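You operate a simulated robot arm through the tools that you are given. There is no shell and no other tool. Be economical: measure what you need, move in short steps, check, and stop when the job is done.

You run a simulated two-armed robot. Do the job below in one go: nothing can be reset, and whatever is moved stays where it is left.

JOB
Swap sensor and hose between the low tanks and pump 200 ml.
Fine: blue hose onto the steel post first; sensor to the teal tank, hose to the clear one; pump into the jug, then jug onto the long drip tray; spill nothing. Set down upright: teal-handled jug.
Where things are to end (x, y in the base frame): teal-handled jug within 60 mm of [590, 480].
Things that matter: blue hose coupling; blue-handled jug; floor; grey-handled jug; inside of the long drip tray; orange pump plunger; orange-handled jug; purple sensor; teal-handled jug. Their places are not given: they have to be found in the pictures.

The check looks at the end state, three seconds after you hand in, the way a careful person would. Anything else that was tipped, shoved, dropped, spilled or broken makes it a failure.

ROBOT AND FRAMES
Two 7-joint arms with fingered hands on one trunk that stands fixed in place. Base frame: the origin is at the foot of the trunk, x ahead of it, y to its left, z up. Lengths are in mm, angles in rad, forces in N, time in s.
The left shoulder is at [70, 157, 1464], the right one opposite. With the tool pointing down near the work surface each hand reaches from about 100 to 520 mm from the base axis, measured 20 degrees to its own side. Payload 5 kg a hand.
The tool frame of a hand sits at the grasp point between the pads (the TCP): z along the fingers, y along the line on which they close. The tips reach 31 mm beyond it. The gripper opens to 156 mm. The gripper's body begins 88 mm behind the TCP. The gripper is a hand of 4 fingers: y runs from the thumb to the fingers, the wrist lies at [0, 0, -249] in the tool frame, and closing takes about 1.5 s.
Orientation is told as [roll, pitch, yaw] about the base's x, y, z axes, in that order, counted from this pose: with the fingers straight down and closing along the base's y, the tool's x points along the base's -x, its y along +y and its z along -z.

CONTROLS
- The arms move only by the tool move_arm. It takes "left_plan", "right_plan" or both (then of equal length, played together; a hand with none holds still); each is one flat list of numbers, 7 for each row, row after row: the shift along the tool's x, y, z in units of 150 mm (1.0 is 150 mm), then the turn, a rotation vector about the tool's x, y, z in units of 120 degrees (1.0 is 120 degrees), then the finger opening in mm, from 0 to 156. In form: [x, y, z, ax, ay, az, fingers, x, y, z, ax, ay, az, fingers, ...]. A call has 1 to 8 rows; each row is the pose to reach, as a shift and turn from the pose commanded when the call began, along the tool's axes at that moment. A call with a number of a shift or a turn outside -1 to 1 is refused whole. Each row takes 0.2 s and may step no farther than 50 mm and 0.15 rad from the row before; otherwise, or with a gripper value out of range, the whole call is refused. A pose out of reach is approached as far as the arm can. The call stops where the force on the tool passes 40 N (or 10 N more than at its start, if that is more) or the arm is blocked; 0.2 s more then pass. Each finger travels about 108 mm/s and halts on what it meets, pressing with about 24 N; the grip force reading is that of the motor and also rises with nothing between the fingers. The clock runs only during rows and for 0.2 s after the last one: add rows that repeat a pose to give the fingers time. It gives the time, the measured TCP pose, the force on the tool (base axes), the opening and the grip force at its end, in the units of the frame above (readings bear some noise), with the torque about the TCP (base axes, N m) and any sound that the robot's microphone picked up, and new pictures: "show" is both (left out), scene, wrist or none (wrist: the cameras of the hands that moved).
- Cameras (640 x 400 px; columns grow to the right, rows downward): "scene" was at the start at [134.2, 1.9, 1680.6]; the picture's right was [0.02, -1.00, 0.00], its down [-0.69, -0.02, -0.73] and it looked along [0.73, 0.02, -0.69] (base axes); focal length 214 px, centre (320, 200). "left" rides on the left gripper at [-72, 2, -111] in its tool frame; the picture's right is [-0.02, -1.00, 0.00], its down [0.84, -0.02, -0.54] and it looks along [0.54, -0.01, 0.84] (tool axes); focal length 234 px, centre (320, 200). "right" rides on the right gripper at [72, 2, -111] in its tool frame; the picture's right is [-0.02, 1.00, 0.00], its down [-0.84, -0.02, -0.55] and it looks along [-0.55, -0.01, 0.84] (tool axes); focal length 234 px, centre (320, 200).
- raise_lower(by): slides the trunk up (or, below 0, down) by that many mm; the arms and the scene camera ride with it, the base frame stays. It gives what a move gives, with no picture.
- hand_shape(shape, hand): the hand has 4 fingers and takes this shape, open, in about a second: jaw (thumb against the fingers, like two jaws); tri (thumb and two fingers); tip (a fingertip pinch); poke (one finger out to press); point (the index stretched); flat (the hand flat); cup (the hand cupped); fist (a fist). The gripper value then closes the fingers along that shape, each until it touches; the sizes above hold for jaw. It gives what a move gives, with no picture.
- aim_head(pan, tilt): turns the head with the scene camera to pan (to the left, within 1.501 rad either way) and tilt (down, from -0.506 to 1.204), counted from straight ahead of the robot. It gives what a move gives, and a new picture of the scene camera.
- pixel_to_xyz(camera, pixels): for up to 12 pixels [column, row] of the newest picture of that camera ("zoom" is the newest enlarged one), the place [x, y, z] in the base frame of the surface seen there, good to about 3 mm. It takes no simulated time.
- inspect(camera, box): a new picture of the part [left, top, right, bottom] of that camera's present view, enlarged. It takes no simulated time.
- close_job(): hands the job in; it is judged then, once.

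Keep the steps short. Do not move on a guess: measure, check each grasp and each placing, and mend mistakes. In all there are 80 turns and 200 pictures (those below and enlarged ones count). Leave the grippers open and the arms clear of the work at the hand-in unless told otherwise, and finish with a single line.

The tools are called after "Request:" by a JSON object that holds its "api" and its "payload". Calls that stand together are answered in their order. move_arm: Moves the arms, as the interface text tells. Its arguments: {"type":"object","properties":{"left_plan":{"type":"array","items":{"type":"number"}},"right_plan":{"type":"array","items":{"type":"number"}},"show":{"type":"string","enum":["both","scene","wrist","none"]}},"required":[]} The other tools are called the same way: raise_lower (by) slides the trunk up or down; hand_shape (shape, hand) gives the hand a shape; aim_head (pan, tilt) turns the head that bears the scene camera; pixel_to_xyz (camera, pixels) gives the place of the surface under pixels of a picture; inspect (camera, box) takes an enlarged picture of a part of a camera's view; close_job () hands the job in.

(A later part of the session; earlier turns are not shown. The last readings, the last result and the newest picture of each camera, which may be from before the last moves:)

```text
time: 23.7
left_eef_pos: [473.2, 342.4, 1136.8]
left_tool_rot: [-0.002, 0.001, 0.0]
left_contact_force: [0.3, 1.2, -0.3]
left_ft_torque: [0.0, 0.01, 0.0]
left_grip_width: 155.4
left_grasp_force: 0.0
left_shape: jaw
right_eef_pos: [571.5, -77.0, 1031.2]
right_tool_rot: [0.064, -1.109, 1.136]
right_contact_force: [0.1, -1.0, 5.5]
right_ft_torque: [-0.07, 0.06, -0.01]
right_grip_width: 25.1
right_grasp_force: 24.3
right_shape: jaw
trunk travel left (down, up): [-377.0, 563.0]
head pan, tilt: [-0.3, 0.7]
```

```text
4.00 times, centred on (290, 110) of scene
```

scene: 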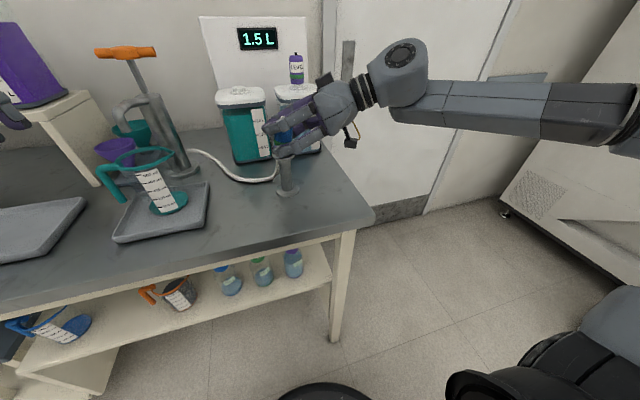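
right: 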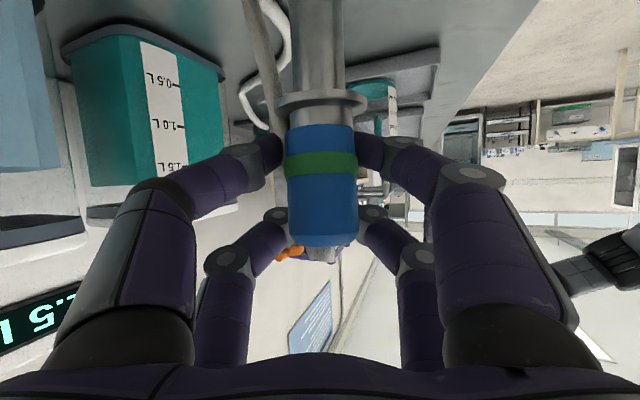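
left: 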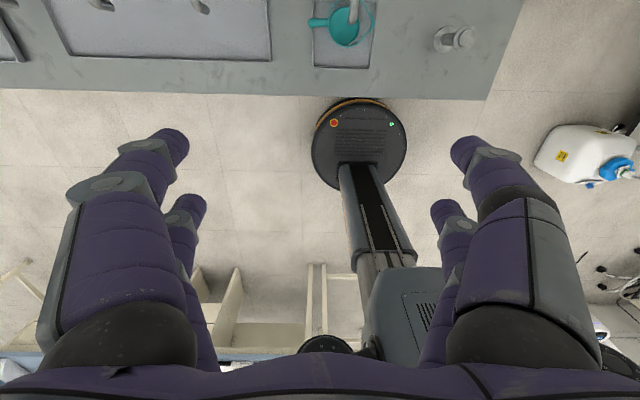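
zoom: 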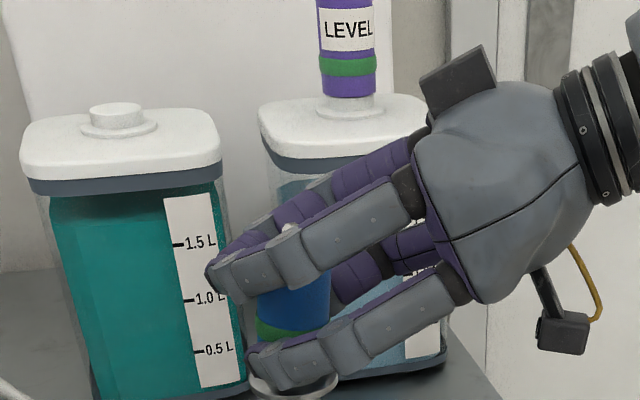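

The green band has appeared again, so the coupling is seated on the post (force 5.5 N up). I'll release it.

Request:
{"api": "move_arm", "payload": {"right_plan": [0, 0, 0, 0, 0, 0, 40, 0, 0, 0, 0, 0, 0, 60, 0, 0, 0, 0, 0, 0, 90, 0, 0, 0, 0, 0, 0, 90], "show": "wrist"}}

Request:
{"api": "raise_lower", "payload": {"by": 200}}

Request:
{"api": "inspect", "payload": {"camera": "scene", "box": [200, 100, 400, 250]}}

```text
time: 24.7
left_eef_pos: [472.1, 342.4, 1137.2]
left_tool_rot: [-0.001, 0.0, -0.002]
left_contact_force: [-0.2, 0.1, -0.3]
left_ft_torque: [0.01, -0.02, -0.04]
left_grip_width: 155.9
left_grasp_force: 0.1
left_shape: jaw
right_eef_pos: [572.5, -77.1, 1029.3]
right_tool_rot: [0.067, -1.108, 1.134]
right_contact_force: [-0.2, -0.2, 0.3]
right_ft_torque: [0.02, 0.0, 0.01]
right_grip_width: 89.2
right_grasp_force: 0.0
right_shape: jaw
trunk travel left (down, up): [-377.0, 563.0]
head pan, tilt: [-0.3, 0.7]
```

right: 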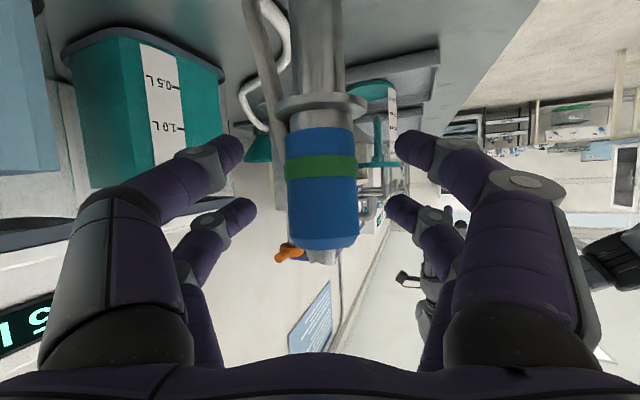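

```text
time: 26.9
left_eef_pos: [472.6, 343.2, 1337.4]
left_tool_rot: [0.0, 0.0, 0.0]
left_contact_force: [-0.6, 0.4, 0.3]
left_ft_torque: [-0.04, 0.01, -0.03]
left_grip_width: 156.2
left_grasp_force: 0.0
left_shape: jaw
right_eef_pos: [573.5, -77.1, 1229.5]
right_tool_rot: [0.068, -1.108, 1.135]
right_contact_force: [-0.4, 0.2, -1.1]
right_ft_torque: [-0.02, 0.02, 0.02]
right_grip_width: 89.3
right_grasp_force: 0.1
right_shape: jaw
trunk travel left (down, up): [-577.0, 363.0]
head pan, tilt: [-0.3, 0.7]
```

```text
2.67 times, centred on (300, 175) of scene
```

zoom: 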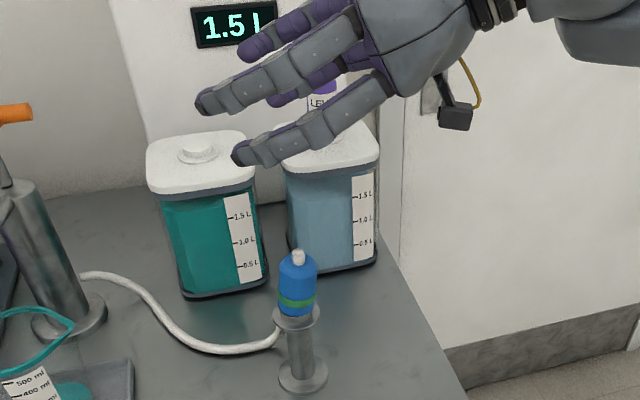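

The hose is parked on the post. Next is the sensor at about (800,-163). I'll move there high (z 1229), turning the yaw back to about 0.285.

Request:
{"api": "move_arm", "payload": {"right_plan": [-0.005, -0.136, 0, 0.052, -0.0018, 0.0257, 90, -0.01, -0.271, 0, 0.1039, -0.0036, 0.0515, 90, -0.015, -0.407, 0, 0.1559, -0.0054, 0.0772, 90, -0.019, -0.543, 0, 0.2078, -0.0072, 0.103, 90, -0.024, -0.679, 0, 0.2598, -0.009, 0.1287, 90, -0.029, -0.814, 0, 0.3117, -0.0108, 0.1545, 90, -0.034, -0.95, 0, 0.3637, -0.0126, 0.1802, 90], "show": "scene"}}

Request:
{"api": "inspect", "payload": {"camera": "scene", "box": [220, 60, 400, 180]}}

```text
time: 28.5
left_eef_pos: [473.5, 343.0, 1337.2]
left_tool_rot: [0.0, 0.0, 0.0]
left_contact_force: [0.1, 0.1, -0.6]
left_ft_torque: [-0.01, 0.03, 0.02]
left_grip_width: 155.8
left_grasp_force: 0.1
left_shape: jaw
right_eef_pos: [702.4, -119.7, 1237.4]
right_tool_rot: [0.075, -1.135, 0.315]
right_contact_force: [0.9, 0.2, -0.1]
right_ft_torque: [-0.05, 0.03, 0.01]
right_grip_width: 89.7
right_grasp_force: 0.1
right_shape: jaw
right hand out of reach, approached as far as the arm can: row 7
trunk travel left (down, up): [-577.0, 363.0]
head pan, tilt: [-0.3, 0.7]
```

scene: 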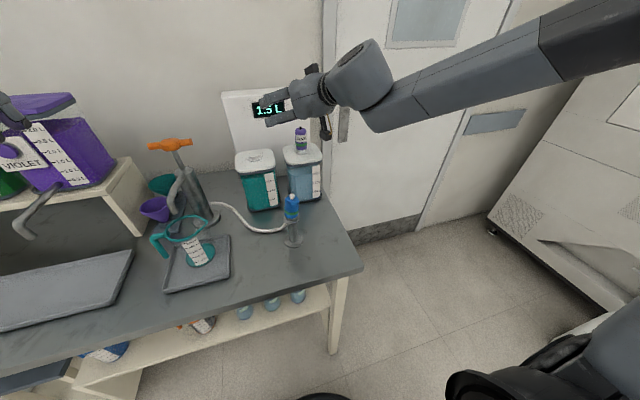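

```text
3.33 times, centred on (310, 120) of scene
```

zoom: 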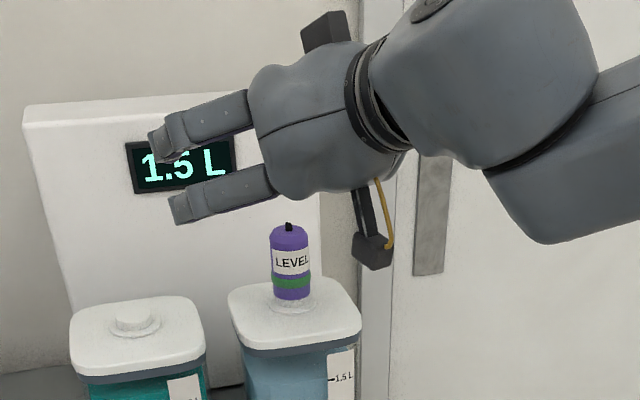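

The hand is at (702,-120,1237). I'll go on to the sensor axis (800,-163), still high.

Request:
{"api": "move_arm", "payload": {"right_plan": [-0.056, -0.1275, 0.1114, 0, 0, 0, 90, -0.112, -0.255, 0.2228, 0, 0, 0, 90, -0.168, -0.3825, 0.334, 0, 0, 0, 90, -0.2245, -0.51, 0.4455, 0, 0, 0, 90, -0.2245, -0.51, 0.4455, 0, 0, 0, 90], "show": "both"}}

Request:
{"api": "inspect", "payload": {"camera": "scene", "box": [260, 100, 340, 180]}}

```text
time: 29.7
left_eef_pos: [472.7, 342.2, 1338.7]
left_tool_rot: [-0.001, 0.001, -0.001]
left_contact_force: [0.5, -0.6, 0.5]
left_ft_torque: [0.0, -0.01, 0.0]
left_grip_width: 155.9
left_grasp_force: 0.0
left_shape: jaw
right_eef_pos: [800.7, -165.6, 1235.2]
right_tool_rot: [0.066, -1.109, 0.285]
right_contact_force: [-0.7, -1.0, -0.1]
right_ft_torque: [-0.02, -0.01, 0.02]
right_grip_width: 89.5
right_grasp_force: 0.1
right_shape: jaw
trunk travel left (down, up): [-577.0, 363.0]
head pan, tilt: [-0.3, 0.7]
```

scene: 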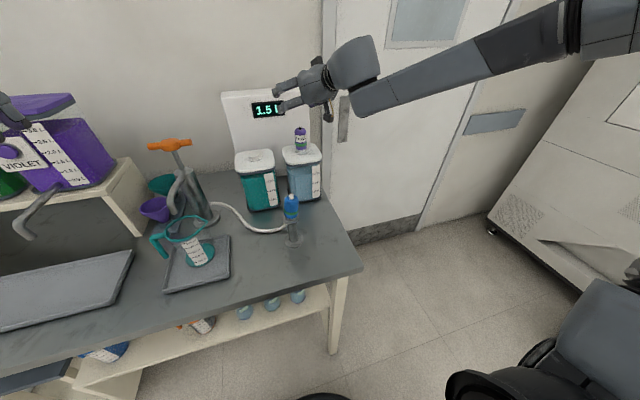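
right: 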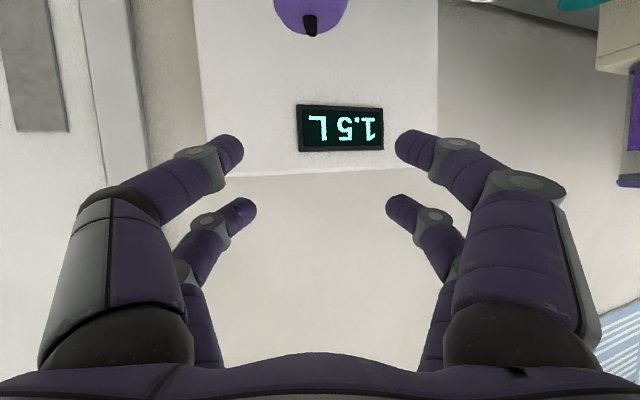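

```text
5.00 times, centred on (300, 140) of scene
```

zoom: 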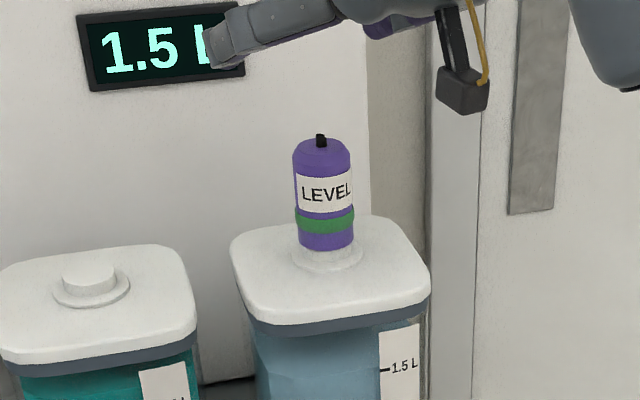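

The TCP is at (800.7,-165.6). I'll verify the sensor axis.

Request:
{"api": "pixel_to_xyz", "payload": {"camera": "zoom", "pixels": [[320, 137], [320, 147], [296, 180], [349, 180], [322, 235], [293, 258], [362, 255], [330, 268], [325, 243], [341, 150]]}}

```text
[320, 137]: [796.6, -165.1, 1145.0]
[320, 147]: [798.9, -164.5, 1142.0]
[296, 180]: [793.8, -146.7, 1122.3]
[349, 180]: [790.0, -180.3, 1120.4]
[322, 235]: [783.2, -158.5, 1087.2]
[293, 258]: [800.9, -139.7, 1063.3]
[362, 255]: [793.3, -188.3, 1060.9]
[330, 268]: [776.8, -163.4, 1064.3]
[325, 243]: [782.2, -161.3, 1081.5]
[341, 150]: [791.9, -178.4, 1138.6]
```

The sensor axis is about (801,-164), a good match. I'll lower 124 mm around it.

Request:
{"api": "raise_lower", "payload": {"by": -124}}

Request:
{"api": "inspect", "payload": {"camera": "right", "box": [0, 0, 640, 400]}}

```text
time: 31.2
left_eef_pos: [473.1, 342.5, 1213.5]
left_tool_rot: [-0.001, 0.0, -0.001]
left_contact_force: [-1.4, -0.1, 0.7]
left_ft_torque: [-0.02, -0.03, -0.03]
left_grip_width: 155.9
left_grasp_force: 0.1
left_shape: jaw
right_eef_pos: [800.1, -164.6, 1112.0]
right_tool_rot: [0.065, -1.108, 0.288]
right_contact_force: [0.1, -0.5, -0.1]
right_ft_torque: [-0.03, 0.01, -0.02]
right_grip_width: 89.6
right_grasp_force: 0.0
right_shape: jaw
trunk travel left (down, up): [-453.0, 487.0]
head pan, tilt: [-0.3, 0.7]
```

```text
1.00 times, centred on (320, 200) of right (not enlarged: the box is as wide or as high as the picture)
```

zoom: 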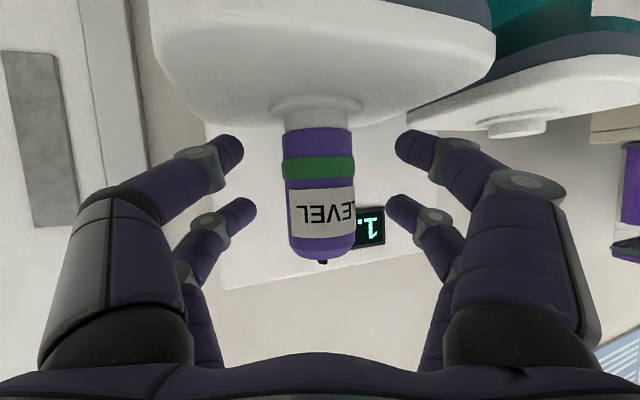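

The sensor is centred. I'll close on it, then lift 60 mm with the arm.

Request:
{"api": "move_arm", "payload": {"right_plan": [0, 0, 0, 0, 0, 0, 50, 0, 0, 0, 0, 0, 0, 25, 0, 0, 0, 0, 0, 0, 20, 0, 0, 0, 0, 0, 0, 20, 0, 0, 0, 0, 0, 0, 20, 0, 0, 0, 0, 0, 0, 20], "show": "none"}}

Request:
{"api": "move_arm", "payload": {"right_plan": [-0.06, 0.002, -0.03, 0, 0, 0, 20, -0.12, 0.004, -0.06, 0, 0, 0, 20, -0.18, 0.006, -0.089, 0, 0, 0, 20, -0.24, 0.008, -0.118, 0, 0, 0, 20, -0.36, 0.012, -0.177, 0, 0, 0, 20], "show": "both"}}

Request:
{"api": "inspect", "payload": {"camera": "scene", "box": [220, 40, 380, 180]}}

```text
time: 32.6
left_eef_pos: [474.2, 342.6, 1212.9]
left_tool_rot: [-0.001, 0.001, 0.001]
left_contact_force: [-0.2, -0.3, -0.4]
left_ft_torque: [0.02, 0.02, 0.0]
left_grip_width: 156.4
left_grasp_force: 0.2
left_shape: jaw
right_eef_pos: [802.9, -166.3, 1111.4]
right_tool_rot: [0.065, -1.107, 0.284]
right_contact_force: [11.7, -3.9, 2.7]
right_ft_torque: [0.01, 0.1, 0.03]
right_grip_width: 25.1
right_grasp_force: 23.6
right_shape: jaw
trunk travel left (down, up): [-453.0, 487.0]
head pan, tilt: [-0.3, 0.7]
```

```text
time: 33.8
left_eef_pos: [473.1, 343.2, 1212.0]
left_tool_rot: [0.0, 0.0, 0.0]
left_contact_force: [-0.3, -0.3, -0.4]
left_ft_torque: [-0.01, 0.03, 0.01]
left_grip_width: 155.7
left_grasp_force: 0.1
left_shape: jaw
right_eef_pos: [800.2, -165.1, 1171.4]
right_tool_rot: [0.065, -1.108, 0.289]
right_contact_force: [0.0, 0.3, -0.9]
right_ft_torque: [-0.01, -0.01, -0.02]
right_grip_width: 24.6
right_grasp_force: 24.1
right_shape: jaw
trunk travel left (down, up): [-453.0, 487.0]
head pan, tilt: [-0.3, 0.7]
```

scene: 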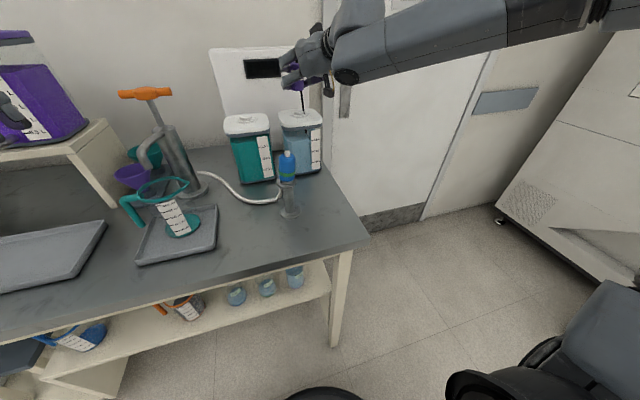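
right: 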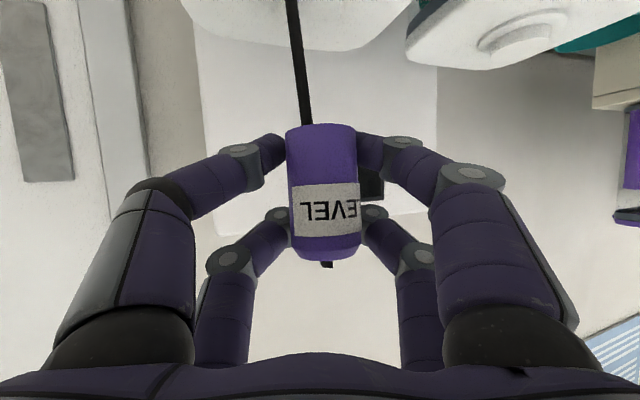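

```text
2.86 times, centred on (300, 110) of scene
```

zoom: 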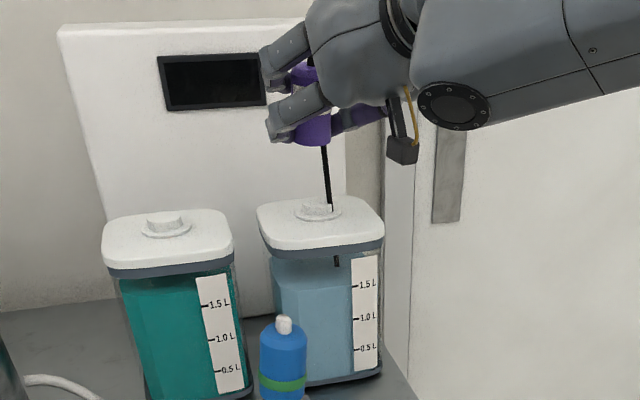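

The display went blank, so the sensor is unplugged. A black lead hangs below it. I'll raise more and look before moving sideways.

Request:
{"api": "raise_lower", "payload": {"by": 120}}

Request:
{"api": "inspect", "payload": {"camera": "scene", "box": [240, 60, 360, 200]}}

```text
time: 35.3
left_eef_pos: [473.3, 342.9, 1332.3]
left_tool_rot: [0.001, 0.0, -0.001]
left_contact_force: [-0.3, -0.3, 0.2]
left_ft_torque: [0.01, 0.0, 0.03]
left_grip_width: 156.0
left_grasp_force: 0.1
left_shape: jaw
right_eef_pos: [800.8, -163.8, 1291.0]
right_tool_rot: [0.065, -1.108, 0.286]
right_contact_force: [0.4, -0.1, -0.7]
right_ft_torque: [-0.03, -0.02, 0.02]
right_grip_width: 24.8
right_grasp_force: 24.0
right_shape: jaw
trunk travel left (down, up): [-573.0, 367.0]
head pan, tilt: [-0.3, 0.7]
```

```text
2.86 times, centred on (300, 130) of scene
```

zoom: 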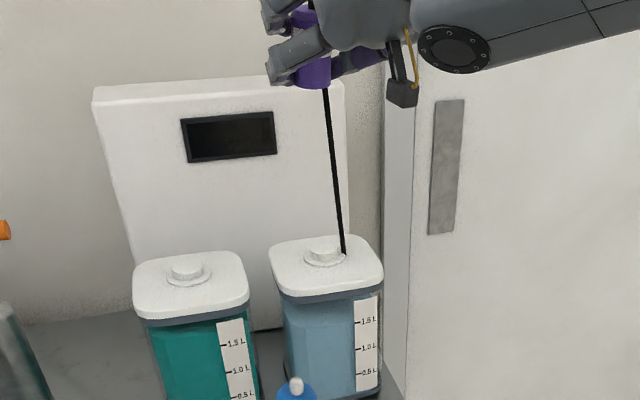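

The lead is slack. I'll move left 158 mm over the teal tank's neck (801,-6).

Request:
{"api": "move_arm", "payload": {"right_plan": [-0.027, 0.198, 0.068, 0.004, 0, 0.002, 20, -0.054, 0.396, 0.135, 0.009, 0, 0.004, 20, -0.08, 0.593, 0.203, 0.013, 0, 0.006, 20, -0.107, 0.791, 0.27, 0.017, 0, 0.008, 20, -0.134, 0.989, 0.338, 0.0214, 0, 0.0106, 20, -0.134, 0.989, 0.338, 0.0214, 0, 0.0106, 20], "show": "scene"}}

```text
time: 36.7
left_eef_pos: [472.3, 342.4, 1333.8]
left_tool_rot: [0.001, -0.001, 0.0]
left_contact_force: [-0.3, 0.4, -0.2]
left_ft_torque: [0.0, -0.02, 0.01]
left_grip_width: 155.8
left_grasp_force: 0.1
left_shape: jaw
right_eef_pos: [802.3, -9.4, 1292.2]
right_tool_rot: [0.066, -1.109, 0.236]
right_contact_force: [-0.4, 0.4, -0.9]
right_ft_torque: [-0.01, 0.0, -0.01]
right_grip_width: 24.7
right_grasp_force: 23.5
right_shape: jaw
trunk travel left (down, up): [-573.0, 367.0]
head pan, tilt: [-0.3, 0.7]
```

scene: 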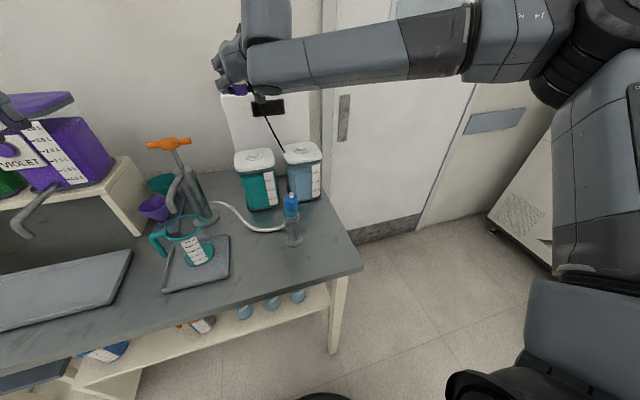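

The TCP is about 2 mm right of target. I'll lower 140 mm, then correct and seat with the arm.

Request:
{"api": "raise_lower", "payload": {"by": -140}}

Request:
{"api": "inspect", "payload": {"camera": "right", "box": [0, 0, 640, 400]}}

```text
time: 38.4
left_eef_pos: [473.1, 343.4, 1193.9]
left_tool_rot: [-0.001, 0.0, 0.0]
left_contact_force: [0.2, -0.4, -0.2]
left_ft_torque: [0.0, 0.01, 0.0]
left_grip_width: 155.9
left_grasp_force: 0.0
left_shape: jaw
right_eef_pos: [802.0, -10.1, 1150.2]
right_tool_rot: [0.064, -1.109, 0.239]
right_contact_force: [1.0, 0.8, -0.5]
right_ft_torque: [0.05, 0.0, 0.02]
right_grip_width: 24.6
right_grasp_force: 24.1
right_shape: jaw
trunk travel left (down, up): [-433.0, 507.0]
head pan, tilt: [-0.3, 0.7]
```

```text
1.00 times, centred on (320, 200) of right (not enlarged: the box is as wide or as high as the picture)
```

zoom: 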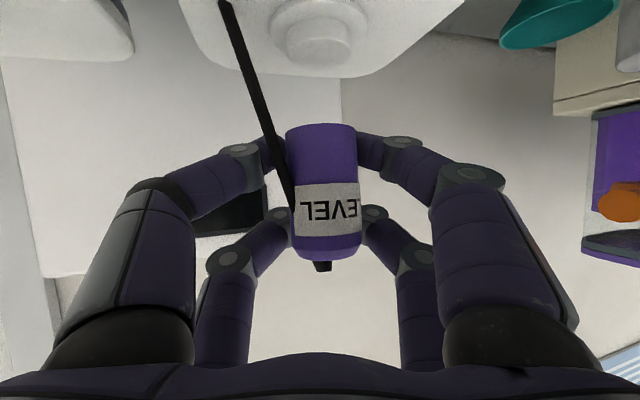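

I'll shift 3 mm left and lower 39 mm to seat the sensor.

Request:
{"api": "move_arm", "payload": {"right_plan": [0.05, 0.017, 0.03, 0, 0, 0, 20, 0.11, 0.015, 0.06, 0, 0, 0, 20, 0.16, 0.014, 0.085, 0, 0, 0, 20, 0.2, 0.012, 0.105, 0, 0, 0, 20, 0.232, 0.011, 0.12, 0, 0, 0, 20], "show": "both"}}

```text
time: 39.6
left_eef_pos: [472.2, 342.6, 1193.5]
left_tool_rot: [-0.001, 0.0, 0.0]
left_contact_force: [-0.2, -0.5, 0.9]
left_ft_torque: [0.0, -0.01, 0.01]
left_grip_width: 155.9
left_grasp_force: 0.1
left_shape: jaw
right_eef_pos: [801.8, -5.6, 1112.4]
right_tool_rot: [0.065, -1.11, 0.237]
right_contact_force: [1.5, -0.5, 3.2]
right_ft_torque: [-0.02, -0.05, -0.02]
right_grip_width: 24.6
right_grasp_force: 23.6
right_shape: jaw
trunk travel left (down, up): [-433.0, 507.0]
head pan, tilt: [-0.3, 0.7]
```

scene: 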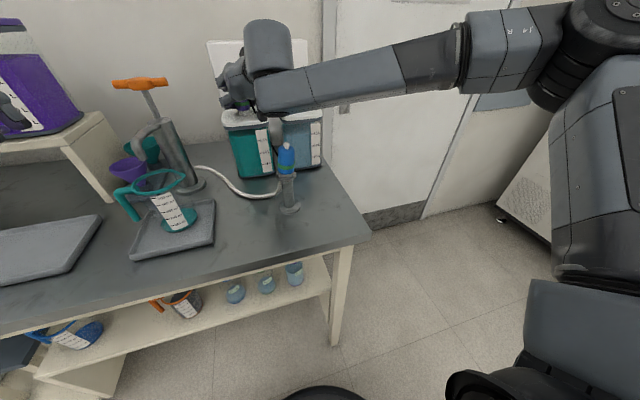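
right: 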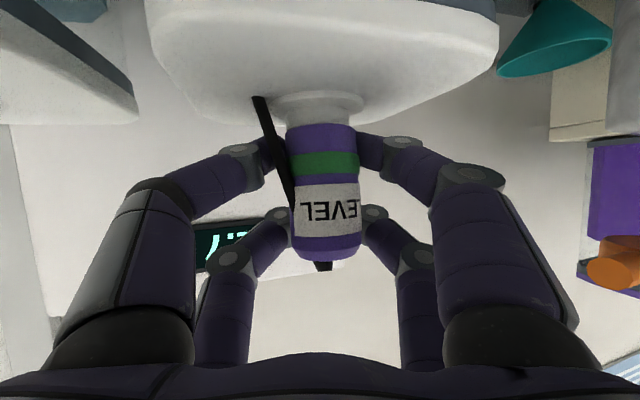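

The green band shows and the display is lit again, so the sensor is seated on the teal tank. I'll release, then raise straight up.

Request:
{"api": "move_arm", "payload": {"right_plan": [0, 0, 0, 0, 0, 0, 40, 0, 0, 0, 0, 0, 0, 60, 0, 0, 0, 0, 0, 0, 90, 0, 0, 0, 0, 0, 0, 90], "show": "none"}}

Request:
{"api": "raise_lower", "payload": {"by": 120}}

Request:
{"api": "inspect", "payload": {"camera": "scene", "box": [200, 80, 360, 240]}}

```text
time: 40.6
left_eef_pos: [473.5, 344.1, 1194.7]
left_tool_rot: [0.001, -0.001, -0.001]
left_contact_force: [-0.6, -0.3, -0.3]
left_ft_torque: [0.0, -0.01, 0.01]
left_grip_width: 156.1
left_grasp_force: 0.1
left_shape: jaw
right_eef_pos: [800.7, -6.4, 1111.7]
right_tool_rot: [0.065, -1.107, 0.237]
right_contact_force: [0.6, 0.3, 0.2]
right_ft_torque: [0.0, -0.03, 0.01]
right_grip_width: 89.2
right_grasp_force: 0.0
right_shape: jaw
trunk travel left (down, up): [-433.0, 507.0]
head pan, tilt: [-0.3, 0.7]
```

```text
time: 42.1
left_eef_pos: [474.6, 342.9, 1313.4]
left_tool_rot: [-0.001, -0.001, 0.002]
left_contact_force: [0.9, 0.2, -0.9]
left_ft_torque: [-0.01, 0.0, 0.01]
left_grip_width: 155.9
left_grasp_force: 0.0
left_shape: jaw
right_eef_pos: [801.8, -6.0, 1231.6]
right_tool_rot: [0.063, -1.106, 0.238]
right_contact_force: [0.2, 0.6, 0.1]
right_ft_torque: [0.0, -0.02, -0.02]
right_grip_width: 89.2
right_grasp_force: 0.0
right_shape: jaw
trunk travel left (down, up): [-553.0, 387.0]
head pan, tilt: [-0.3, 0.7]
```

```text
2.50 times, centred on (280, 160) of scene
```

zoom: 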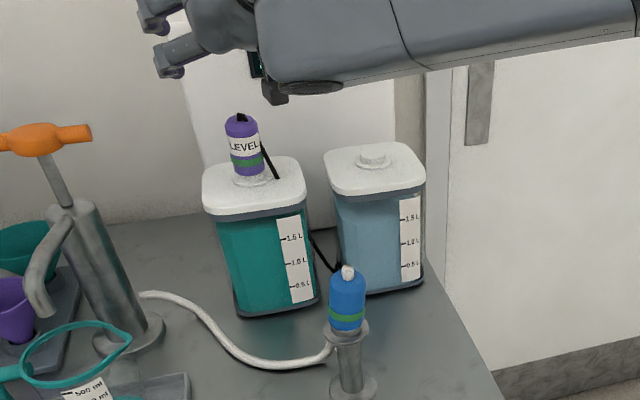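

The swap is half done. Now I'll return over the post with the same two motions as before (they were reachable) to fetch the hose.

Request:
{"api": "move_arm", "payload": {"right_plan": [0.0618, 0.0014, -0.1244, -0.055, 0.0019, -0.0273, 90, 0.1236, 0.0028, -0.2488, -0.11, 0.0038, -0.0546, 90, 0.1854, 0.0042, -0.3732, -0.165, 0.0057, -0.0819, 90, 0.2472, 0.0056, -0.4976, -0.22, 0.0076, -0.1092, 90, 0.309, 0.007, -0.622, -0.275, 0.0095, -0.1365, 90, 0.3708, 0.0084, -0.7464, -0.33, 0.0114, -0.1638, 90, 0.4326, 0.0098, -0.8708, -0.385, 0.0133, -0.191, 90], "show": "none"}}

Request:
{"api": "move_arm", "payload": {"right_plan": [0.0475, 0.114, -0.088, 0, 0, 0, 90, 0.095, 0.228, -0.176, 0, 0, 0, 90, 0.1425, 0.342, -0.264, 0, 0, 0, 90, 0.19, 0.456, -0.352, 0, 0, 0, 90, 0.19, 0.456, -0.352, 0, 0, 0, 90], "show": "both"}}

```text
time: 43.7
left_eef_pos: [474.1, 342.0, 1313.2]
left_tool_rot: [0.002, 0.001, -0.001]
left_contact_force: [0.8, -0.2, -0.7]
left_ft_torque: [0.05, 0.02, 0.0]
left_grip_width: 156.1
left_grasp_force: 0.0
left_shape: jaw
right_eef_pos: [659.4, -49.0, 1230.8]
right_tool_rot: [0.072, -1.109, 1.131]
right_contact_force: [-0.3, 0.0, 0.9]
right_ft_torque: [0.02, -0.01, 0.02]
right_grip_width: 89.6
right_grasp_force: 0.1
right_shape: jaw
trunk travel left (down, up): [-553.0, 387.0]
head pan, tilt: [-0.3, 0.7]
```

```text
time: 44.9
left_eef_pos: [474.1, 343.0, 1312.9]
left_tool_rot: [0.001, 0.001, 0.0]
left_contact_force: [-0.3, -0.8, 0.2]
left_ft_torque: [-0.01, 0.03, 0.04]
left_grip_width: 155.7
left_grasp_force: 0.0
left_shape: jaw
right_eef_pos: [577.5, -76.3, 1233.5]
right_tool_rot: [0.071, -1.103, 1.133]
right_contact_force: [0.4, -0.1, -0.8]
right_ft_torque: [-0.02, -0.01, 0.03]
right_grip_width: 89.9
right_grasp_force: 0.1
right_shape: jaw
trunk travel left (down, up): [-553.0, 387.0]
head pan, tilt: [-0.3, 0.7]
```

scene: 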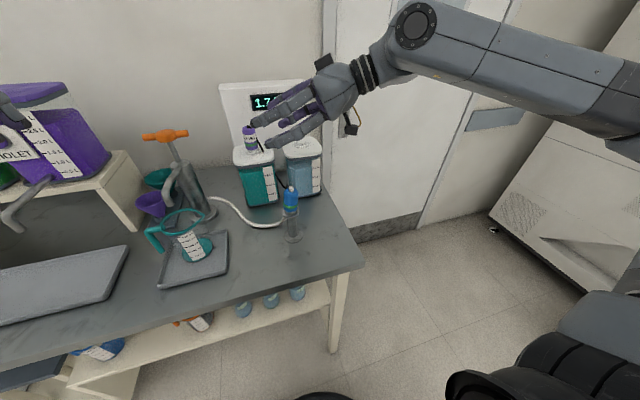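
right: 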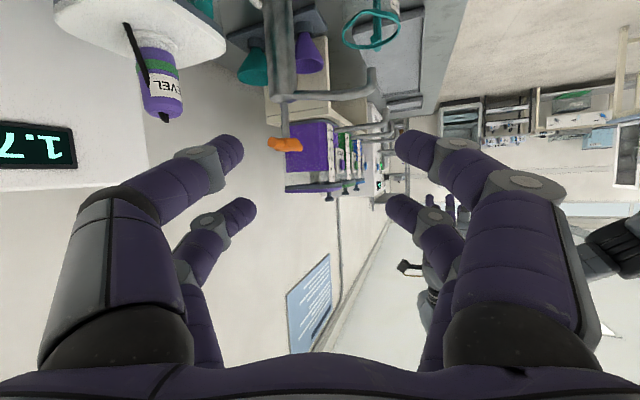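

I'll correct 5.5 mm in x to the coupling axis (572,-76.5), then lower 203 mm.

Request:
{"api": "move_arm", "payload": {"right_plan": [0.007, 0.034, -0.0115, 0, 0, 0, 90, 0.007, 0.034, -0.0115, 0, 0, 0, 90], "show": "none"}}

Request:
{"api": "raise_lower", "payload": {"by": -130}}

Request:
{"api": "inspect", "payload": {"camera": "right", "box": [0, 0, 640, 400]}}

```text
time: 45.5
left_eef_pos: [474.0, 343.6, 1313.9]
left_tool_rot: [-0.001, 0.0, 0.0]
left_contact_force: [1.0, -0.1, 0.0]
left_ft_torque: [-0.05, -0.02, -0.03]
left_grip_width: 155.7
left_grasp_force: 0.0
left_shape: jaw
right_eef_pos: [570.7, -75.6, 1233.1]
right_tool_rot: [0.07, -1.105, 1.134]
right_contact_force: [-0.2, 0.8, -0.4]
right_ft_torque: [0.02, 0.02, 0.04]
right_grip_width: 89.6
right_grasp_force: 0.0
right_shape: jaw
trunk travel left (down, up): [-553.0, 387.0]
head pan, tilt: [-0.3, 0.7]
```

```text
time: 47.0
left_eef_pos: [473.3, 343.2, 1183.9]
left_tool_rot: [-0.002, 0.001, -0.002]
left_contact_force: [0.3, 0.3, 0.5]
left_ft_torque: [-0.02, 0.01, -0.02]
left_grip_width: 155.9
left_grasp_force: 0.0
left_shape: jaw
right_eef_pos: [570.4, -75.2, 1104.4]
right_tool_rot: [0.072, -1.107, 1.133]
right_contact_force: [-0.4, -0.1, -0.2]
right_ft_torque: [0.01, -0.01, 0.04]
right_grip_width: 89.7
right_grasp_force: 0.1
right_shape: jaw
trunk travel left (down, up): [-423.0, 517.0]
head pan, tilt: [-0.3, 0.7]
```

```text
1.00 times, centred on (320, 200) of right (not enlarged: the box is as wide or as high as the picture)
```

zoom: 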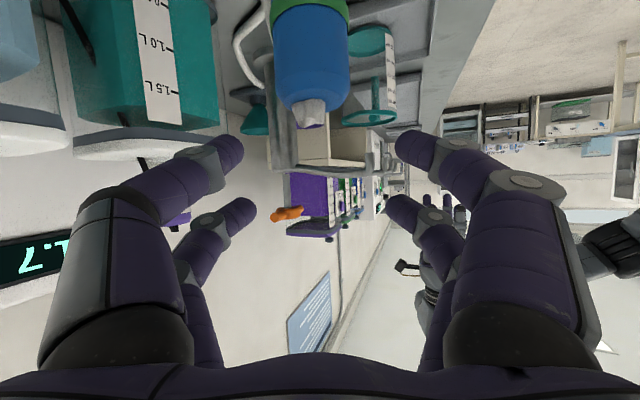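

The coupling is aligned between the fingers. I'll lower 74 mm, close, and lift with the arm.

Request:
{"api": "raise_lower", "payload": {"by": -74}}

Request:
{"api": "move_arm", "payload": {"right_plan": [0, 0, 0, 0, 0, 0, 50, 0, 0, 0, 0, 0, 0, 25, 0, 0, 0, 0, 0, 0, 20, 0, 0, 0, 0, 0, 0, 20, 0, 0, 0, 0, 0, 0, 20, 0, 0, 0, 0, 0, 0, 20], "show": "wrist"}}

```text
time: 48.2
left_eef_pos: [473.4, 343.6, 1110.2]
left_tool_rot: [0.0, 0.0, 0.0]
left_contact_force: [-0.2, 0.0, 0.1]
left_ft_torque: [0.01, 0.0, 0.03]
left_grip_width: 155.9
left_grasp_force: 0.1
left_shape: jaw
right_eef_pos: [569.9, -76.0, 1030.6]
right_tool_rot: [0.067, -1.106, 1.135]
right_contact_force: [0.3, 0.2, -0.1]
right_ft_torque: [-0.04, 0.0, -0.02]
right_grip_width: 89.5
right_grasp_force: 0.0
right_shape: jaw
trunk travel left (down, up): [-349.0, 591.0]
head pan, tilt: [-0.3, 0.7]
```

```text
time: 49.6
left_eef_pos: [473.3, 342.5, 1108.9]
left_tool_rot: [0.001, -0.002, -0.001]
left_contact_force: [-0.5, 0.5, 0.2]
left_ft_torque: [-0.01, -0.03, 0.01]
left_grip_width: 155.7
left_grasp_force: 0.1
left_shape: jaw
right_eef_pos: [571.8, -75.4, 1028.8]
right_tool_rot: [0.068, -1.106, 1.133]
right_contact_force: [5.0, 1.4, 0.0]
right_ft_torque: [0.02, -0.08, -0.23]
right_grip_width: 22.1
right_grasp_force: 24.2
right_shape: jaw
trunk travel left (down, up): [-349.0, 591.0]
head pan, tilt: [-0.3, 0.7]
```

right: 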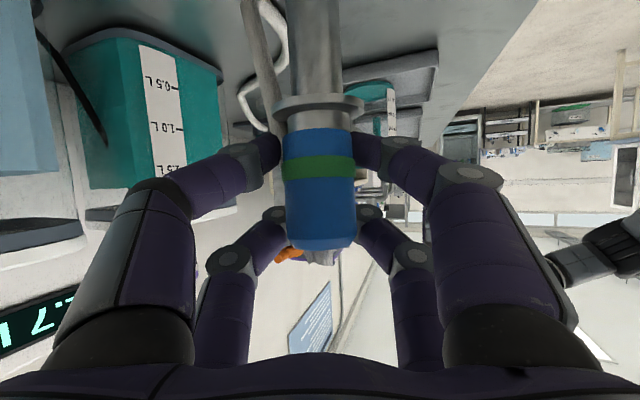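

Gripped with 24 N. I'll lift with the trunk by 220 mm to clear everything.

Request:
{"api": "raise_lower", "payload": {"by": 220}}

Request:
{"api": "inspect", "payload": {"camera": "right", "box": [0, 0, 640, 400]}}

Request:
{"api": "inspect", "payload": {"camera": "scene", "box": [200, 80, 360, 240]}}

```text
time: 51.9
left_eef_pos: [473.3, 343.5, 1330.3]
left_tool_rot: [-0.002, -0.002, -0.001]
left_contact_force: [-0.2, 0.0, 0.4]
left_ft_torque: [0.0, 0.03, -0.02]
left_grip_width: 155.9
left_grasp_force: 0.0
left_shape: jaw
right_eef_pos: [570.8, -76.7, 1251.1]
right_tool_rot: [0.071, -1.106, 1.132]
right_contact_force: [-0.3, 0.1, -1.5]
right_ft_torque: [0.0, 0.01, 0.03]
right_grip_width: 21.2
right_grasp_force: 24.0
right_shape: jaw
trunk travel left (down, up): [-569.0, 371.0]
head pan, tilt: [-0.3, 0.7]
```

```text
1.00 times, centred on (320, 200) of right (not enlarged: the box is as wide or as high as the picture)
```

zoom: 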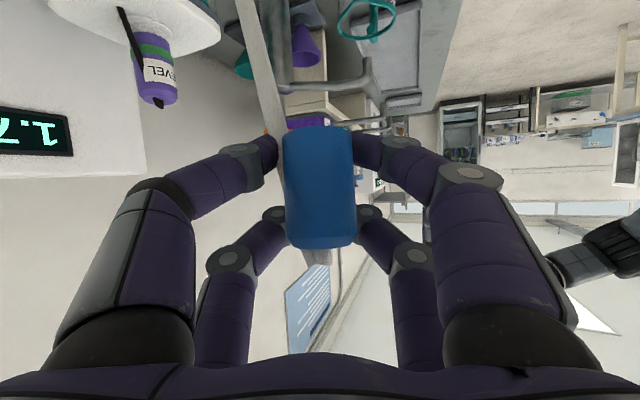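

```text
2.50 times, centred on (280, 160) of scene
```

zoom: 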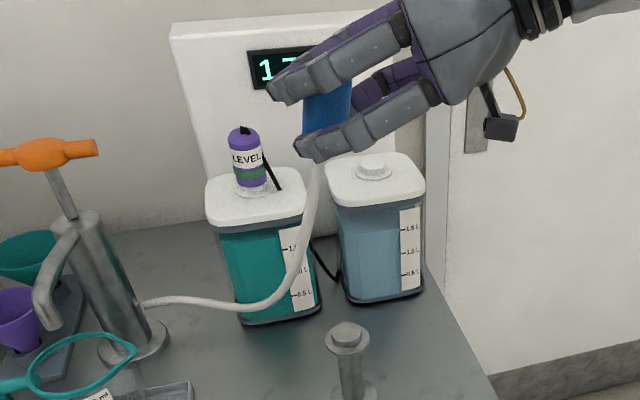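

The coupling is held and the post is empty. I'll move toward the clear tank in two gentler halves.

Request:
{"api": "move_arm", "payload": {"right_plan": [-0.006, -0.166, 0, 0.0357, -0.0012, 0.0177, 20, -0.012, -0.332, 0, 0.0713, -0.0025, 0.0353, 20, -0.0175, -0.498, 0, 0.107, -0.0037, 0.053, 20, -0.023, -0.664, 0, 0.1427, -0.0049, 0.0707, 20, -0.029, -0.83, 0, 0.1783, -0.0062, 0.0883, 20, -0.035, -0.996, 0, 0.214, -0.0074, 0.106, 20], "show": "none"}}

```text
time: 53.3
left_eef_pos: [473.9, 343.5, 1329.4]
left_tool_rot: [-0.002, 0.001, 0.0]
left_contact_force: [0.0, 0.9, -0.6]
left_ft_torque: [-0.02, 0.02, 0.0]
left_grip_width: 155.9
left_grasp_force: 0.0
left_shape: jaw
right_eef_pos: [712.4, -130.2, 1250.5]
right_tool_rot: [0.065, -1.106, 0.636]
right_contact_force: [-0.2, 0.3, -0.9]
right_ft_torque: [0.0, -0.02, 0.0]
right_grip_width: 21.6
right_grasp_force: 24.5
right_shape: jaw
trunk travel left (down, up): [-569.0, 371.0]
head pan, tilt: [-0.3, 0.7]
```

On track. Now the second half to (801,-164).

Request:
{"api": "move_arm", "payload": {"right_plan": [-0.038, -0.138, 0.067, 0.0374, -0.0013, 0.0186, 20, -0.076, -0.276, 0.134, 0.0749, -0.0026, 0.0371, 20, -0.114, -0.414, 0.201, 0.1123, -0.0039, 0.0557, 20, -0.152, -0.552, 0.268, 0.1497, -0.0052, 0.0742, 20, -0.152, -0.552, 0.268, 0.1497, -0.0052, 0.0742, 20], "show": "both"}}

Request:
{"api": "inspect", "payload": {"camera": "scene", "box": [240, 60, 360, 200]}}

Request:
{"api": "pixel_to_xyz", "payload": {"camera": "scene", "pixels": [[302, 152], [297, 153], [308, 152], [302, 147], [302, 157]]}}

```text
time: 54.5
left_eef_pos: [473.2, 342.9, 1330.5]
left_tool_rot: [0.002, 0.001, 0.0]
left_contact_force: [-0.2, -0.1, 0.1]
left_ft_torque: [0.01, -0.03, -0.02]
left_grip_width: 156.0
left_grasp_force: 0.1
left_shape: jaw
right_eef_pos: [798.6, -163.2, 1250.9]
right_tool_rot: [0.065, -1.107, 0.285]
right_contact_force: [-0.3, 0.3, -0.8]
right_ft_torque: [0.04, -0.04, 0.0]
right_grip_width: 21.6
right_grasp_force: 24.1
right_shape: jaw
trunk travel left (down, up): [-569.0, 371.0]
head pan, tilt: [-0.3, 0.7]
```

scene: 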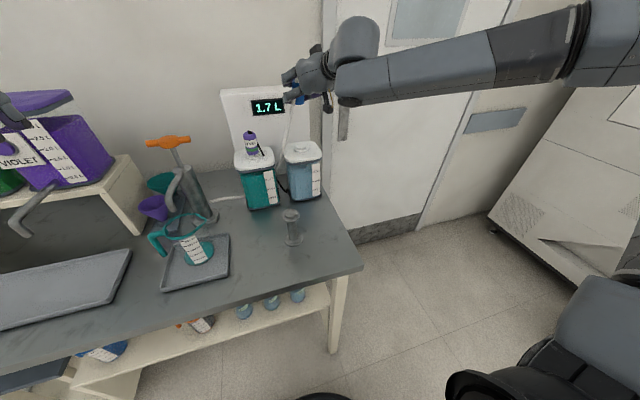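
right: 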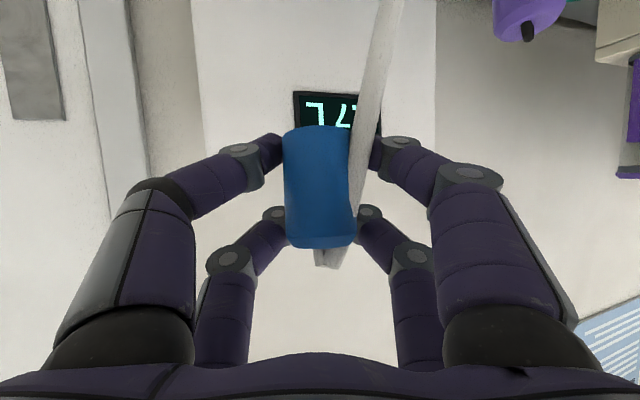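

```text
2.86 times, centred on (300, 130) of scene
```

zoom: 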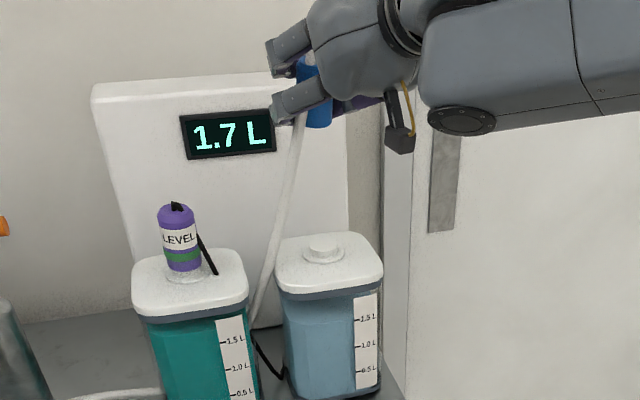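

```text
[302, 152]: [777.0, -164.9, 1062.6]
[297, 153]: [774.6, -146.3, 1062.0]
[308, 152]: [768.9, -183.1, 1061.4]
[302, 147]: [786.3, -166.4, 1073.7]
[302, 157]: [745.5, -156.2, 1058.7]
```

The display now reads the teal tank (1.7 L). The coupling is over the clear tank, so I'll lower 100 mm and check alignment.

Request:
{"api": "raise_lower", "payload": {"by": -100}}

Request:
{"api": "inspect", "payload": {"camera": "right", "box": [0, 0, 640, 400]}}

Request:
{"api": "inspect", "payload": {"camera": "scene", "box": [240, 40, 360, 180]}}

```text
time: 55.8
left_eef_pos: [472.5, 342.7, 1229.6]
left_tool_rot: [-0.001, 0.001, -0.002]
left_contact_force: [1.2, -0.7, 0.4]
left_ft_torque: [0.02, 0.0, -0.03]
left_grip_width: 155.9
left_grasp_force: 0.1
left_shape: jaw
right_eef_pos: [799.1, -162.6, 1150.9]
right_tool_rot: [0.065, -1.107, 0.288]
right_contact_force: [-0.1, 0.0, -0.9]
right_ft_torque: [-0.02, -0.03, -0.01]
right_grip_width: 21.7
right_grasp_force: 24.7
right_shape: jaw
trunk travel left (down, up): [-469.0, 471.0]
head pan, tilt: [-0.3, 0.7]
```

```text
1.00 times, centred on (320, 200) of right (not enlarged: the box is as wide or as high as the picture)
```

zoom: 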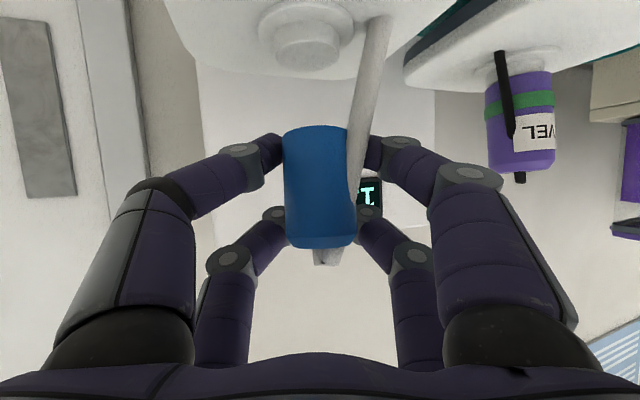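

```text
2.86 times, centred on (300, 110) of scene
```

zoom: 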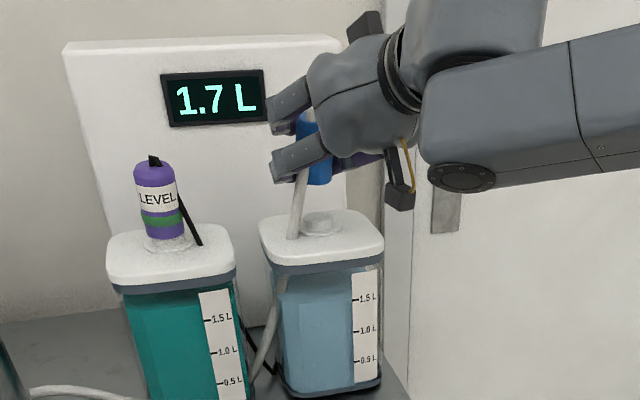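

I'll shift by (+2,-2) mm and lower 40 mm to seat, using the force stop.

Request:
{"api": "move_arm", "payload": {"right_plan": [0.05, -0.019, 0.033, 0, 0, 0, 20, 0.11, -0.021, 0.063, 0, 0, 0, 20, 0.16, -0.022, 0.088, 0, 0, 0, 20, 0.2, -0.024, 0.108, 0, 0, 0, 20, 0.237, -0.025, 0.1265, 0, 0, 0, 20], "show": "both"}}

```text
time: 57.0
left_eef_pos: [472.4, 343.2, 1229.7]
left_tool_rot: [0.001, 0.0, 0.001]
left_contact_force: [0.3, -0.2, -0.1]
left_ft_torque: [0.02, 0.02, 0.01]
left_grip_width: 156.2
left_grasp_force: 0.1
left_shape: jaw
right_eef_pos: [800.8, -165.4, 1111.6]
right_tool_rot: [0.063, -1.11, 0.29]
right_contact_force: [0.4, -0.3, 5.7]
right_ft_torque: [-0.09, 0.06, 0.02]
right_grip_width: 21.9
right_grasp_force: 23.5
right_shape: jaw
trunk travel left (down, up): [-469.0, 471.0]
head pan, tilt: [-0.3, 0.7]
```

scene: 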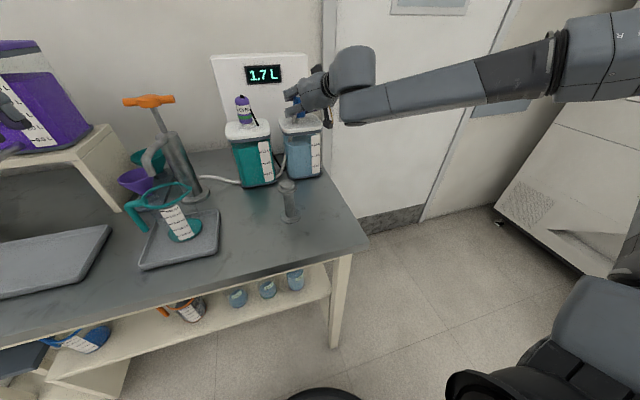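
right: 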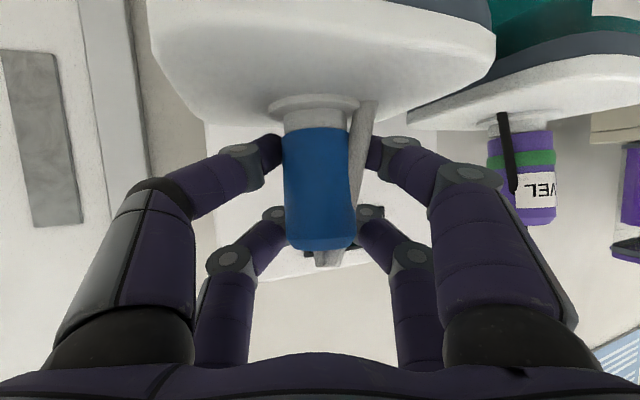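

Contact force is 5.7 N but no green band yet. I'll press down 3 mm more.

Request:
{"api": "move_arm", "payload": {"right_plan": [0.006, 0, 0.003, 0, 0, 0, 20, 0.012, 0, 0.006, 0, 0, 0, 20, 0.018, -0.001, 0.009, 0, 0, 0, 20, 0.018, -0.001, 0.009, 0, 0, 0, 20], "show": "wrist"}}

Request:
{"api": "inspect", "payload": {"camera": "right", "box": [230, 60, 430, 260]}}

```text
time: 58.0
left_eef_pos: [473.2, 344.1, 1229.9]
left_tool_rot: [-0.002, -0.003, 0.001]
left_contact_force: [0.1, 0.2, 0.0]
left_ft_torque: [0.0, 0.0, -0.01]
left_grip_width: 155.9
left_grasp_force: 0.1
left_shape: jaw
right_eef_pos: [799.0, -162.8, 1109.8]
right_tool_rot: [0.059, -1.111, 0.291]
right_contact_force: [6.5, -0.9, 17.2]
right_ft_torque: [-0.14, -0.02, -0.01]
right_grip_width: 22.0
right_grasp_force: 23.7
right_shape: jaw
trunk travel left (down, up): [-469.0, 471.0]
head pan, tilt: [-0.3, 0.7]
```

right: 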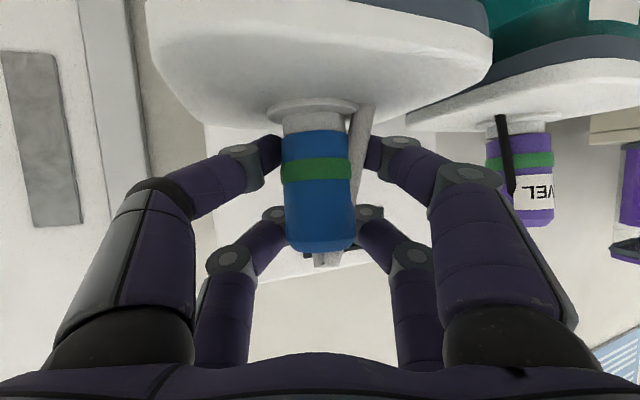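

```text
2.00 times, centred on (330, 160) of right
```

zoom: 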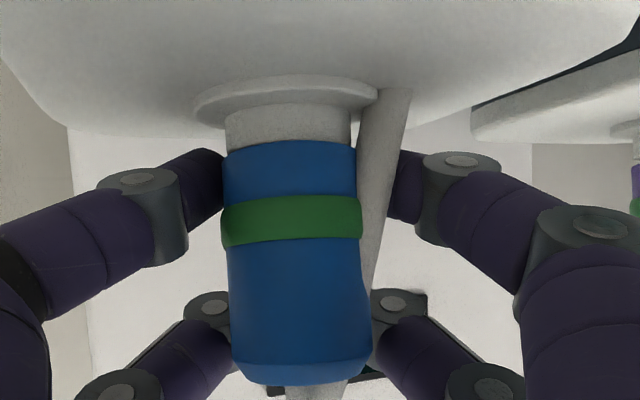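

The green band shows, so the hose is seated on the clear tank. I'll release and raise.

Request:
{"api": "move_arm", "payload": {"right_plan": [0, 0, 0, 0, 0, 0, 40, 0, 0, 0, 0, 0, 0, 60, 0, 0, 0, 0, 0, 0, 90, 0, 0, 0, 0, 0, 0, 90], "show": "none"}}

Request:
{"api": "raise_lower", "payload": {"by": 120}}

Request:
{"api": "aim_head", "payload": {"pan": 0.1, "tilt": 0.65}}

Request:
{"api": "inspect", "payload": {"camera": "scene", "box": [240, 120, 440, 250]}}

```text
time: 59.0
left_eef_pos: [474.2, 342.3, 1228.5]
left_tool_rot: [0.001, 0.0, 0.001]
left_contact_force: [0.1, 0.0, -0.2]
left_ft_torque: [0.01, 0.0, 0.0]
left_grip_width: 155.9
left_grasp_force: 0.0
left_shape: jaw
right_eef_pos: [800.5, -164.6, 1106.7]
right_tool_rot: [0.064, -1.106, 0.288]
right_contact_force: [-0.4, -1.3, -0.2]
right_ft_torque: [-0.02, 0.0, 0.0]
right_grip_width: 89.3
right_grasp_force: 0.1
right_shape: jaw
trunk travel left (down, up): [-469.0, 471.0]
head pan, tilt: [-0.3, 0.7]
```

```text
time: 60.5
left_eef_pos: [472.6, 343.1, 1349.3]
left_tool_rot: [0.0, 0.001, 0.002]
left_contact_force: [0.2, -0.2, -0.3]
left_ft_torque: [0.02, -0.02, 0.0]
left_grip_width: 156.0
left_grasp_force: 0.0
left_shape: jaw
right_eef_pos: [801.9, -162.6, 1226.2]
right_tool_rot: [0.064, -1.11, 0.288]
right_contact_force: [-0.1, 0.6, 0.3]
right_ft_torque: [0.02, 0.02, 0.02]
right_grip_width: 89.5
right_grasp_force: 0.1
right_shape: jaw
trunk travel left (down, up): [-589.0, 351.0]
head pan, tilt: [-0.3, 0.7]
```

```text
time: 61.4
left_eef_pos: [473.7, 343.1, 1349.7]
left_tool_rot: [-0.001, -0.001, -0.001]
left_contact_force: [0.3, -0.5, 0.9]
left_ft_torque: [0.0, -0.02, 0.0]
left_grip_width: 155.9
left_grasp_force: 0.1
left_shape: jaw
right_eef_pos: [800.4, -164.3, 1227.4]
right_tool_rot: [0.066, -1.11, 0.288]
right_contact_force: [0.0, 0.2, -0.1]
right_ft_torque: [-0.01, 0.0, 0.0]
right_grip_width: 89.1
right_grasp_force: 0.1
right_shape: jaw
trunk travel left (down, up): [-589.0, 351.0]
head pan, tilt: [0.099, 0.649]
```

scene: 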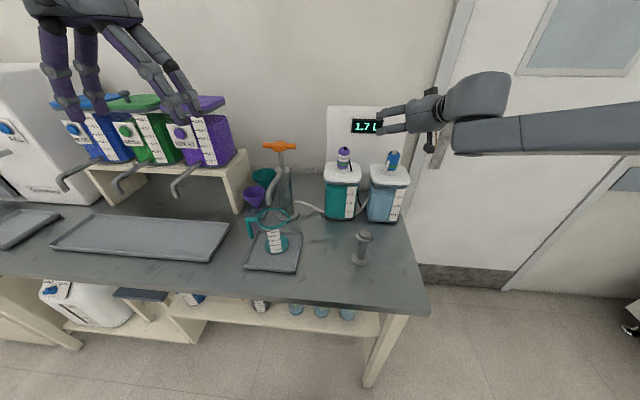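

```text
3.08 times, centred on (340, 185) of scene
```

zoom: 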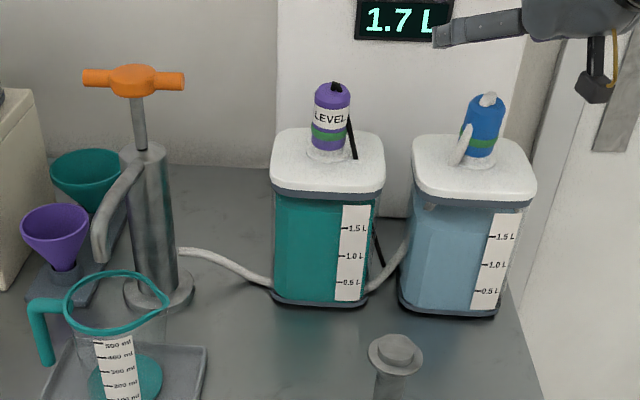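

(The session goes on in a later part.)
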